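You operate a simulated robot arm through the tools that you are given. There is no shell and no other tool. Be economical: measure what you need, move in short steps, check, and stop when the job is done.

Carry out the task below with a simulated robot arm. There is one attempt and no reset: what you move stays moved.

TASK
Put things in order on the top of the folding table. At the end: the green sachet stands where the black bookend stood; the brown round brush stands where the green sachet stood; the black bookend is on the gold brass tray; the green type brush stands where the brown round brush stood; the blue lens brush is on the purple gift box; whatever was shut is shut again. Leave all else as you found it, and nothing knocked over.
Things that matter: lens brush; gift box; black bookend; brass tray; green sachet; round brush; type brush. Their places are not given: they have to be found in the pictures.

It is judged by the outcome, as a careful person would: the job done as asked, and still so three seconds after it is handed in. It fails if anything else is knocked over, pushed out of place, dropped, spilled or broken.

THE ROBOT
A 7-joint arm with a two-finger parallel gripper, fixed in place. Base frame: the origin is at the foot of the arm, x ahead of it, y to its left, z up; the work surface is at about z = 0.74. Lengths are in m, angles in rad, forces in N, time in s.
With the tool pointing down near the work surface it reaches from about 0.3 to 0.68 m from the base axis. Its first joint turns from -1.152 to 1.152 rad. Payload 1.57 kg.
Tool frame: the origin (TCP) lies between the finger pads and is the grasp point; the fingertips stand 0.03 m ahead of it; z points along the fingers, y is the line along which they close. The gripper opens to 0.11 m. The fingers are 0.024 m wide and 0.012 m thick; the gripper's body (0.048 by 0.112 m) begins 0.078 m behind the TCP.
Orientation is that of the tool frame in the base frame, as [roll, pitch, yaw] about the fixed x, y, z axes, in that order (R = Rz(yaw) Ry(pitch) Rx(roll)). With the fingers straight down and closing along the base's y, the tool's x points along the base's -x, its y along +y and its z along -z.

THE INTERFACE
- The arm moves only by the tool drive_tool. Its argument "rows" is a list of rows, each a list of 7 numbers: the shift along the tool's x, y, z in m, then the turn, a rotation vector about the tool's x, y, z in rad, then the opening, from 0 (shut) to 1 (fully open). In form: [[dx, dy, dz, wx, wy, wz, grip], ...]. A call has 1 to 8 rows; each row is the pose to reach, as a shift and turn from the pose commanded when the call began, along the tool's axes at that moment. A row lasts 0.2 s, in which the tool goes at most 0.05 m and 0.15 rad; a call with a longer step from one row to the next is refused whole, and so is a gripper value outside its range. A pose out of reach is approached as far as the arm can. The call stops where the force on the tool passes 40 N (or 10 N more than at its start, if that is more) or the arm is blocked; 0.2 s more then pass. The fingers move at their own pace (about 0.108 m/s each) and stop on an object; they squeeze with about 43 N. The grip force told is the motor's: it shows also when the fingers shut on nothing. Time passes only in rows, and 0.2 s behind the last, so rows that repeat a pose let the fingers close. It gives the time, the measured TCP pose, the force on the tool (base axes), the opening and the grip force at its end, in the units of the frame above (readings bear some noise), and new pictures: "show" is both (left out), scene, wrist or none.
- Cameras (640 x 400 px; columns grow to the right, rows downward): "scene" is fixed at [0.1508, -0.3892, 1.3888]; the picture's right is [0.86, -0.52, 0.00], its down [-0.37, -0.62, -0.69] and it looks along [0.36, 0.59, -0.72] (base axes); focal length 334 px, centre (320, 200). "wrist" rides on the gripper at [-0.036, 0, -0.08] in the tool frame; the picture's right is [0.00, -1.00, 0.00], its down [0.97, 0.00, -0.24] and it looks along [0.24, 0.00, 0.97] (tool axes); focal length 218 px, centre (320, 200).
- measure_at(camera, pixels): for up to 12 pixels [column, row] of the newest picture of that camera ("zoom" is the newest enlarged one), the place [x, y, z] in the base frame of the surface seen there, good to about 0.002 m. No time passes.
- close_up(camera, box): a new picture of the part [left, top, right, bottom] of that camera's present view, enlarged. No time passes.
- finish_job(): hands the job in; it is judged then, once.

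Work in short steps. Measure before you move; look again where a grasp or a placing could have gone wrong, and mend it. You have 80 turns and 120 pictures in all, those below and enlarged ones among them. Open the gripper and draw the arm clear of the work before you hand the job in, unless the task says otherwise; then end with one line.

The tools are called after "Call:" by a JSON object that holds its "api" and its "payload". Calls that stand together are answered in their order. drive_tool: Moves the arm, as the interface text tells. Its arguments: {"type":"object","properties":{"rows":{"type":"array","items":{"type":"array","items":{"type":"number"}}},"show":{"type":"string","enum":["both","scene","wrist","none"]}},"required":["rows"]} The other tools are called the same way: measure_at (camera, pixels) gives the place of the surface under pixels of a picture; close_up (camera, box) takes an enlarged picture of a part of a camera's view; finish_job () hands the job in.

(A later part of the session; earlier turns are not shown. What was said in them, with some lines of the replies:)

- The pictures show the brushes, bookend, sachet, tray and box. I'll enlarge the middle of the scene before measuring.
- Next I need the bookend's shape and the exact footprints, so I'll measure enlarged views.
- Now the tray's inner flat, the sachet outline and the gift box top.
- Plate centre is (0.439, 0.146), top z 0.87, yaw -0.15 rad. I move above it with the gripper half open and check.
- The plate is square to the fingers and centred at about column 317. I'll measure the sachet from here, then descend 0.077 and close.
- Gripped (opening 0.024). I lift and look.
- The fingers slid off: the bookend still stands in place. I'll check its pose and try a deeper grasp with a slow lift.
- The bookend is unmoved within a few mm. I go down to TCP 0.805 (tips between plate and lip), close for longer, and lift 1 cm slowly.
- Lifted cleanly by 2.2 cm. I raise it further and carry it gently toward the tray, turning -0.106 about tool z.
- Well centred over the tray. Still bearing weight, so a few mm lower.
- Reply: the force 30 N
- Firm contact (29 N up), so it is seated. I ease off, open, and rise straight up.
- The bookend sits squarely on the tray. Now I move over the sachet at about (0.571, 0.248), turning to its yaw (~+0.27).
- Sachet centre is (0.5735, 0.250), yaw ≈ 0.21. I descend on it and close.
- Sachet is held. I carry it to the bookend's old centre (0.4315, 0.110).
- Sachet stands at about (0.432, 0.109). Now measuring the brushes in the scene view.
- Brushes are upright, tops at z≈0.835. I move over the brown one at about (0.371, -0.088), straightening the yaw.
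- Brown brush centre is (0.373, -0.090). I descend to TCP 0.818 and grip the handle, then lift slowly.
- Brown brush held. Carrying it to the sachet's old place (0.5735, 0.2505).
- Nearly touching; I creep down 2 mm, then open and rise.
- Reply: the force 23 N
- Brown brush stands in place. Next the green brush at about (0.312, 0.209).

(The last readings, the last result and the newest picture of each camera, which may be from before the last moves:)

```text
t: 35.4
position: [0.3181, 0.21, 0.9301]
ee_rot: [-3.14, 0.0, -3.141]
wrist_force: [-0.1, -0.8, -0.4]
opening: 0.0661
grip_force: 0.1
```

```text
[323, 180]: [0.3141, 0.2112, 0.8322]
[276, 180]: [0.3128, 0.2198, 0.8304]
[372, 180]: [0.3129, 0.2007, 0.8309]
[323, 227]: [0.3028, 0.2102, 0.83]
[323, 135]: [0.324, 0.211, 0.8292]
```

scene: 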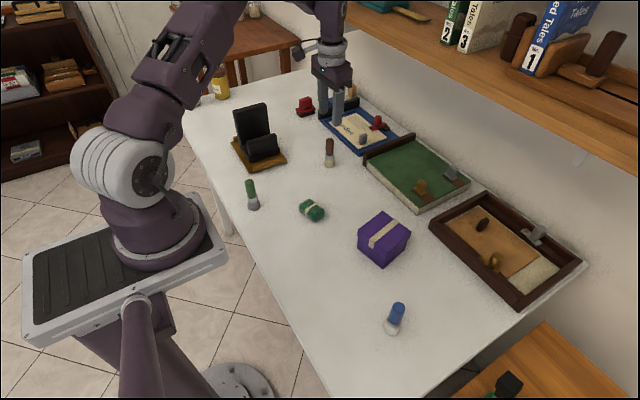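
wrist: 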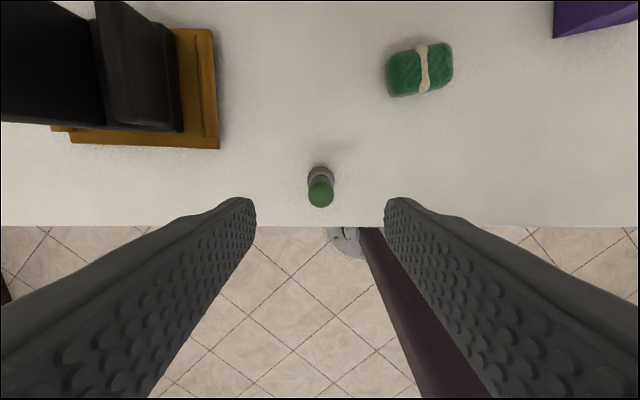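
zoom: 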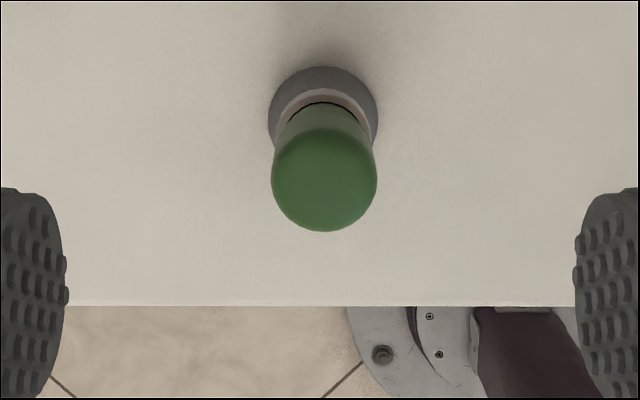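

Green brush centre (0.3135, 0.2105). Descend, grip, lift slowly.

Call:
{"api": "drive_tool", "payload": {"rows": [[0.003, 0, 0.04, 0, 0, 0, 0.6], [0.003, 0, 0.08, 0, 0, 0, 0.6], [0.003, 0, 0.111, 0, 0, 0, 0.6], [0.003, 0, 0.111, 0, 0, 0, 0], [0.003, 0, 0.111, 0, 0, 0, 0], [0.003, 0, 0.111, 0, 0, 0, 0], [0.003, 0, 0.111, 0, 0, 0, 0]], "show": "none"}}

Call:
{"api": "drive_tool", "payload": {"rows": [[0, 0, -0.004, 0, 0, 0, 0], [0, 0, -0.015, 0, 0, 0, 0], [0, 0, -0.04, 0, 0, 0, 0], [0, 0, -0.07, 0, 0, 0, 0], [0, 0, -0.1, 0, 0, 0, 0]], "show": "scene"}}

```text
t: 37.0
position: [0.3111, 0.2121, 0.8185]
ee_rot: [-3.141, 0.0, -3.14]
wrist_force: [-0.1, -0.1, 0.1]
opening: 0.0221
grip_force: 35.2
```

```text
t: 38.2
position: [0.312, 0.2089, 0.9178]
ee_rot: [3.141, 0.0, -3.141]
wrist_force: [0.2, -0.1, -0.4]
opening: 0.0218
grip_force: 35.8
```

scene: 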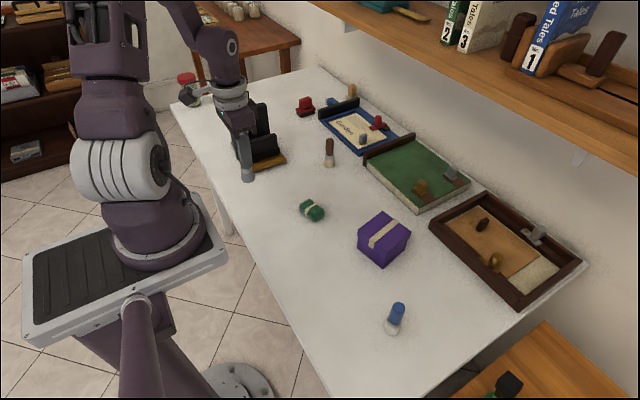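

Call:
{"api": "drive_tool", "payload": {"rows": [[-0.004, -0.02, 0, 0, 0, 0, 0], [-0.012, -0.06, 0, 0, 0, 0, 0], [-0.02, -0.1, 0, 0, 0, 0, 0], [-0.028, -0.14, 0, 0, 0, 0, 0], [-0.036, -0.18, 0, 0, 0, 0, 0], [-0.044, -0.22, 0, 0, 0, 0, 0], [-0.052, -0.26, 0, 0, 0, 0, 0], [-0.0595, -0.3, 0, 0, 0, 0, 0]], "show": "none"}}

Call:
{"api": "drive_tool", "payload": {"rows": [[0, 0, 0.03, 0, 0, 0, 0], [0, 0, 0.06, 0, 0, 0, 0], [0, 0, 0.085, 0, 0, 0, 0], [0, 0, 0.094, 0, 0, 0, 0]], "show": "scene"}}

Call:
{"api": "close_up", "payload": {"camera": "scene", "box": [280, 215, 400, 315]}}

```text
t: 40.0
position: [0.3734, -0.0902, 0.9167]
ee_rot: [3.14, -0.001, -3.139]
wrist_force: [-0.4, -0.9, -0.6]
opening: 0.0219
grip_force: 35.2
```

```text
t: 41.0
position: [0.3729, -0.0882, 0.8228]
ee_rot: [3.141, 0.001, -3.14]
wrist_force: [-0.5, 0.6, -0.2]
opening: 0.0218
grip_force: 34.6
```

scene: 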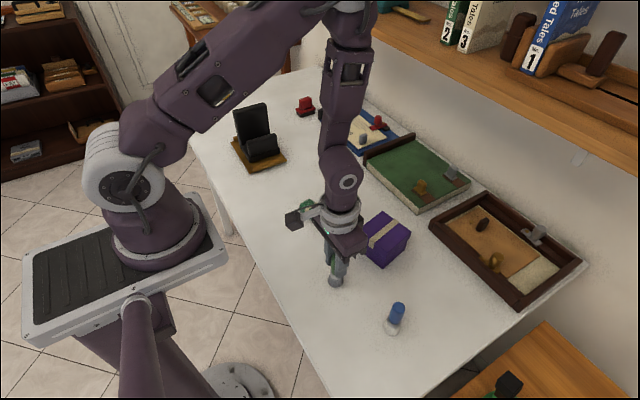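

```text
4.00 times, centred on (340, 265) of scene
```

zoom: 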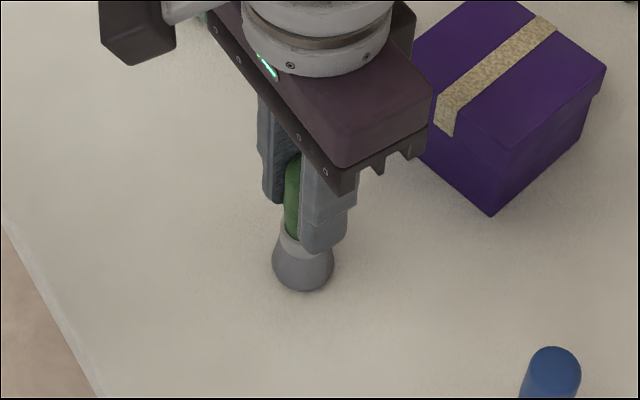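

Call:
{"api": "drive_tool", "payload": {"rows": [[0, 0, 0.0015, 0, 0, 0, 0], [0, 0, 0.003, 0, 0, 0, 0], [0, 0, 0.004, 0, 0, 0, 0], [0, 0, 0.0047, 0, 0, 0, 0]], "show": "none"}}

```text
t: 42.0
position: [0.3729, -0.0896, 0.8177]
ee_rot: [-3.14, 0.0, -3.141]
wrist_force: [-2.2, 1.9, 19.2]
opening: 0.022
grip_force: 34.6
```

Contact. Ease off, open, rise.

Call:
{"api": "drive_tool", "payload": {"rows": [[0, 0, -0.0015, 0, 0, 0, 0], [0, 0, -0.0015, 0, 0, 0, 0.5], [0, 0, -0.0015, 0, 0, 0, 0.5], [0, 0, -0.03, 0, 0, 0, 0.5], [0, 0, -0.07, 0, 0, 0, 0.5], [0, 0, -0.112, 0, 0, 0, 0.5], [0, 0, -0.112, 0, 0, 0, 0.5]], "show": "wrist"}}

Call:
{"api": "measure_at", "payload": {"camera": "wrist", "pixels": [[319, 187], [500, 136]]}}

```text
t: 43.6
position: [0.3739, -0.0899, 0.9304]
ee_rot: [-3.14, 0.0, -3.139]
wrist_force: [1.0, 0.0, -0.2]
opening: 0.0552
grip_force: 0.1
```

wrist: 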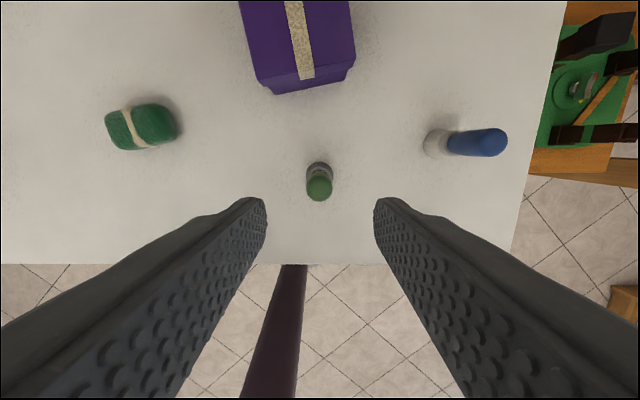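

```text
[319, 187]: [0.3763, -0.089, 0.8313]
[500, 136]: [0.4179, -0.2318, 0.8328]
```

Green brush stands at the brown brush's old place. Now over the blue lens brush (~0.413, -0.229).

Call:
{"api": "drive_tool", "payload": {"rows": [[-0.01, -0.035, 0, 0, 0, 0, 0.6], [-0.02, -0.07, 0, 0, 0, 0, 0.6], [-0.03, -0.105, 0, 0, 0, 0, 0.6], [-0.039, -0.139, 0, 0, 0, 0, 0.6], [-0.039, -0.139, 0, 0, 0, 0, 0.6]], "show": "wrist"}}

Call:
{"api": "close_up", "payload": {"camera": "wrist", "box": [240, 150, 400, 250]}}

Call:
{"api": "measure_at", "payload": {"camera": "wrist", "pixels": [[320, 187], [308, 187], [332, 187], [320, 176], [320, 198], [140, 30], [110, 70], [200, 20], [160, 75]]}}

```text
t: 44.8
position: [0.416, -0.2284, 0.9342]
ee_rot: [-3.141, 0.0, -3.14]
wrist_force: [0.2, 0.4, -0.3]
opening: 0.0658
grip_force: 0.1
```

wrist: 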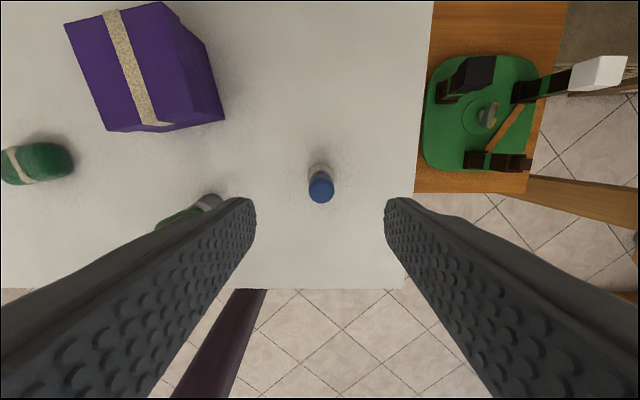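

```text
4.00 times, centred on (320, 200) of wrist
```

zoom: 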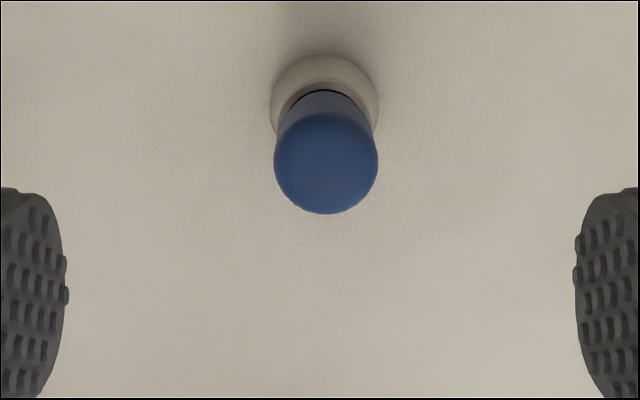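

```text
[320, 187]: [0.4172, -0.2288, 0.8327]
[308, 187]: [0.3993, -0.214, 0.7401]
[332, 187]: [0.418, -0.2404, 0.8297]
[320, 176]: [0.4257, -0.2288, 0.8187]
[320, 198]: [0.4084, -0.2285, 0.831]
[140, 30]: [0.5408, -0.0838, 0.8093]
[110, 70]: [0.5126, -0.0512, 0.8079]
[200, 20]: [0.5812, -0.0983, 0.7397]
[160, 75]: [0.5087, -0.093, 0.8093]
```

Blue brush centre ≈ (0.415, -0.229), lined up. Descend, grip, lift slowly and high.

Call:
{"api": "drive_tool", "payload": {"rows": [[-0.0005, -0.001, 0.04, 0, 0, 0, 0.6], [-0.0005, -0.001, 0.08, 0, 0, 0, 0.6], [-0.0005, -0.001, 0.112, 0, 0, 0, 0.6], [-0.0005, -0.001, 0.112, 0, 0, 0, 0], [-0.0005, -0.001, 0.112, 0, 0, 0, 0], [-0.0005, -0.001, 0.112, 0, 0, 0, 0], [-0.0005, -0.001, 0.112, 0, 0, 0, 0]], "show": "none"}}

Call:
{"api": "drive_tool", "payload": {"rows": [[0, 0, -0.004, 0, 0, 0, 0], [0, 0, -0.015, 0, 0, 0, 0], [0, 0, -0.04, 0, 0, 0, 0], [0, 0, -0.08, 0, 0, 0, 0], [0, 0, -0.12, 0, 0, 0, 0], [0, 0, -0.15, 0, 0, 0, 0]], "show": "scene"}}

Call:
{"api": "measure_at", "payload": {"camera": "scene", "pixels": [[383, 213], [408, 233], [359, 237], [382, 255], [374, 225], [395, 244]]}}

```text
t: 46.4
position: [0.414, -0.2268, 0.8191]
ee_rot: [-3.141, -0.001, -3.14]
wrist_force: [-0.8, 0.2, 0.1]
opening: 0.0223
grip_force: 34.9
```

```text
t: 47.8
position: [0.413, -0.2282, 0.9667]
ee_rot: [3.142, -0.001, -3.139]
wrist_force: [0.3, -0.4, 0.0]
opening: 0.0224
grip_force: 35.1
```

scene: 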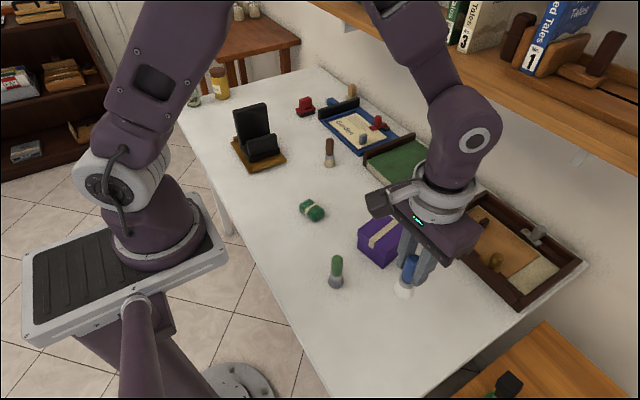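

```text
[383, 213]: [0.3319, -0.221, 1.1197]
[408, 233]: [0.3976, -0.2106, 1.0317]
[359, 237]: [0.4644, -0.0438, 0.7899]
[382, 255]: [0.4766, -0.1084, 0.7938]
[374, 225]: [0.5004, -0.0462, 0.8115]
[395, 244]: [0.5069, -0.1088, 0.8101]
```

Held. Box top spans x 0.465–0.552, y -0.112–-0.033 at z 0.811, so I carry the brush over its centre (0.508, -0.073).

Call:
{"api": "drive_tool", "payload": {"rows": [[-0.012, 0.02, 0, 0, 0, 0, 0], [-0.034, 0.056, 0, 0, 0, 0, 0], [-0.056, 0.092, 0, 0, 0, 0, 0], [-0.078, 0.128, 0, 0, 0, 0, 0], [-0.094, 0.155, 0, 0, 0, 0, 0], [-0.094, 0.155, 0.03, 0, 0, 0, 0], [-0.094, 0.155, 0.06, 0, 0, 0, 0], [-0.094, 0.155, 0.071, 0, 0, 0, 0]], "show": "both"}}

Call:
{"api": "close_up", "payload": {"camera": "scene", "box": [330, 180, 450, 280]}}

```text
t: 49.6
position: [0.5064, -0.0737, 0.8968]
ee_rot: [3.141, -0.001, -3.139]
wrist_force: [-0.3, -0.5, 0.1]
opening: 0.022
grip_force: 35.4
```

scene: 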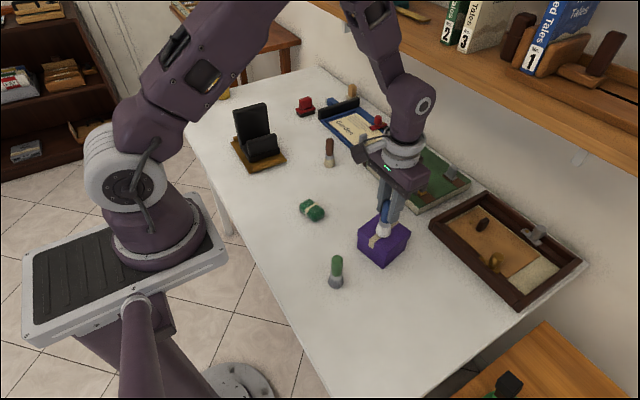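
wrist: 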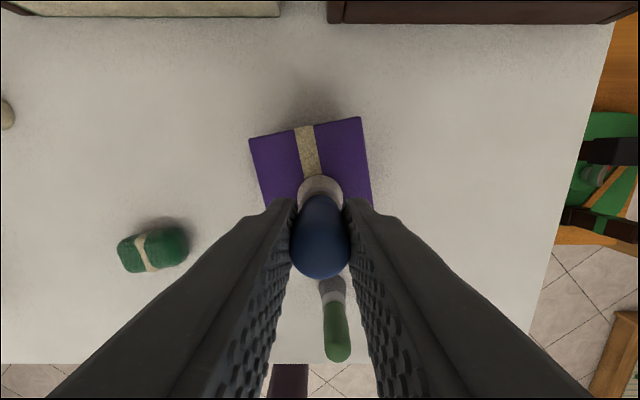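

```text
4.00 times, centred on (390, 230) of scene
```

zoom: 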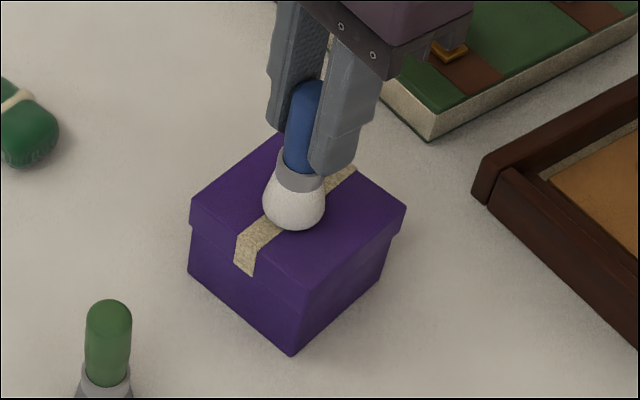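

Well placed over the lid. Creep down to contact.

Call:
{"api": "drive_tool", "payload": {"rows": [[0, 0, 0.003, 0, 0, 0, 0], [0, 0, 0.005, 0, 0, 0, 0], [0, 0, 0.006, 0, 0, 0, 0], [0, 0, 0.007, 0, 0, 0, 0]], "show": "none"}}

```text
t: 50.6
position: [0.5064, -0.0739, 0.8908]
ee_rot: [-3.141, -0.001, -3.139]
wrist_force: [-2.5, 0.9, 7.8]
opening: 0.0221
grip_force: 35.0
```

Light contact (8 N). Open and rise.

Call:
{"api": "drive_tool", "payload": {"rows": [[0, 0, 0, 0, 0, 0, 0.45], [0, 0, 0, 0, 0, 0, 0.45], [0, 0, -0.02, 0, 0, 0, 0.45], [0, 0, -0.06, 0, 0, 0, 0.45], [0, 0, -0.1, 0, 0, 0, 0.45], [0, 0, -0.14, 0, 0, 0, 0.45]], "show": "both"}}

Call:
{"api": "close_up", "payload": {"camera": "scene", "box": [220, 90, 440, 300]}}

```text
t: 52.0
position: [0.5092, -0.0714, 1.0321]
ee_rot: [-3.141, 0.0, -3.14]
wrist_force: [1.2, 0.4, -0.2]
opening: 0.0493
grip_force: 0.0
```

scene: 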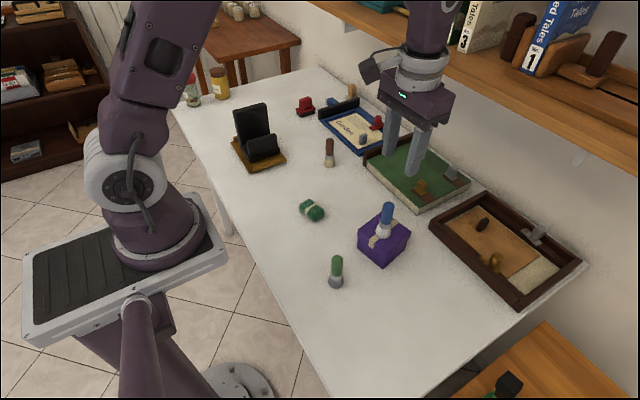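
wrist: 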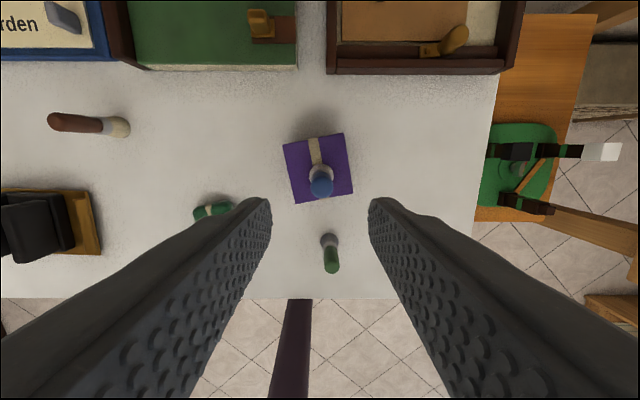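

```text
1.90 times, centred on (330, 195) of scene
```

zoom: 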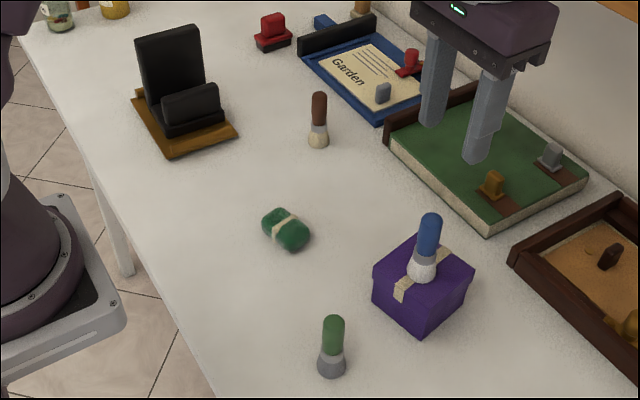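

All five items are in place and upright. I draw the arm back over empty table, opened, and hand in.

Call:
{"api": "drive_tool", "payload": {"rows": [[0, 0.03, -0.02, 0, 0, 0, 0.6], [0.02, 0.07, -0.02, 0, 0, 0, 0.8], [0.04, 0.11, -0.02, 0, 0, 0, 1], [0.06, 0.15, -0.02, 0, 0, 0, 1], [0.08, 0.19, -0.02, 0, 0, 0, 1]], "show": "scene"}}

```text
t: 53.2
position: [0.4289, 0.1177, 1.0492]
ee_rot: [-3.141, -0.002, -3.14]
wrist_force: [-1.1, 0.6, -0.7]
opening: 0.1101
grip_force: 0.1
```

scene: 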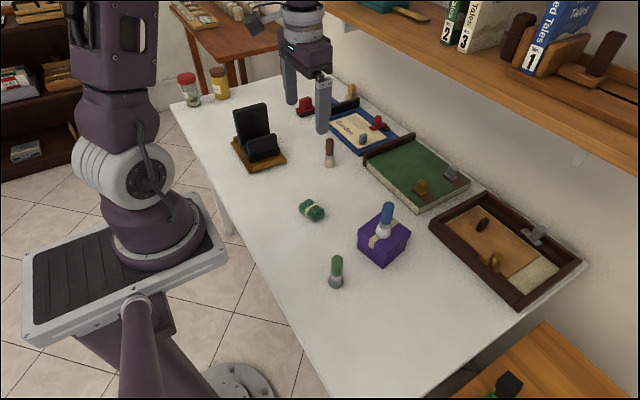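

Call:
{"api": "finish_job", "payload": {}}

```text
The job is handed in.
```

The job is handed in: the bookend is on the brass tray, the sachet, round brush and type brush each stand in their new spots, the lens brush stands on the gift box, and the final picture shows nothing knocked over.
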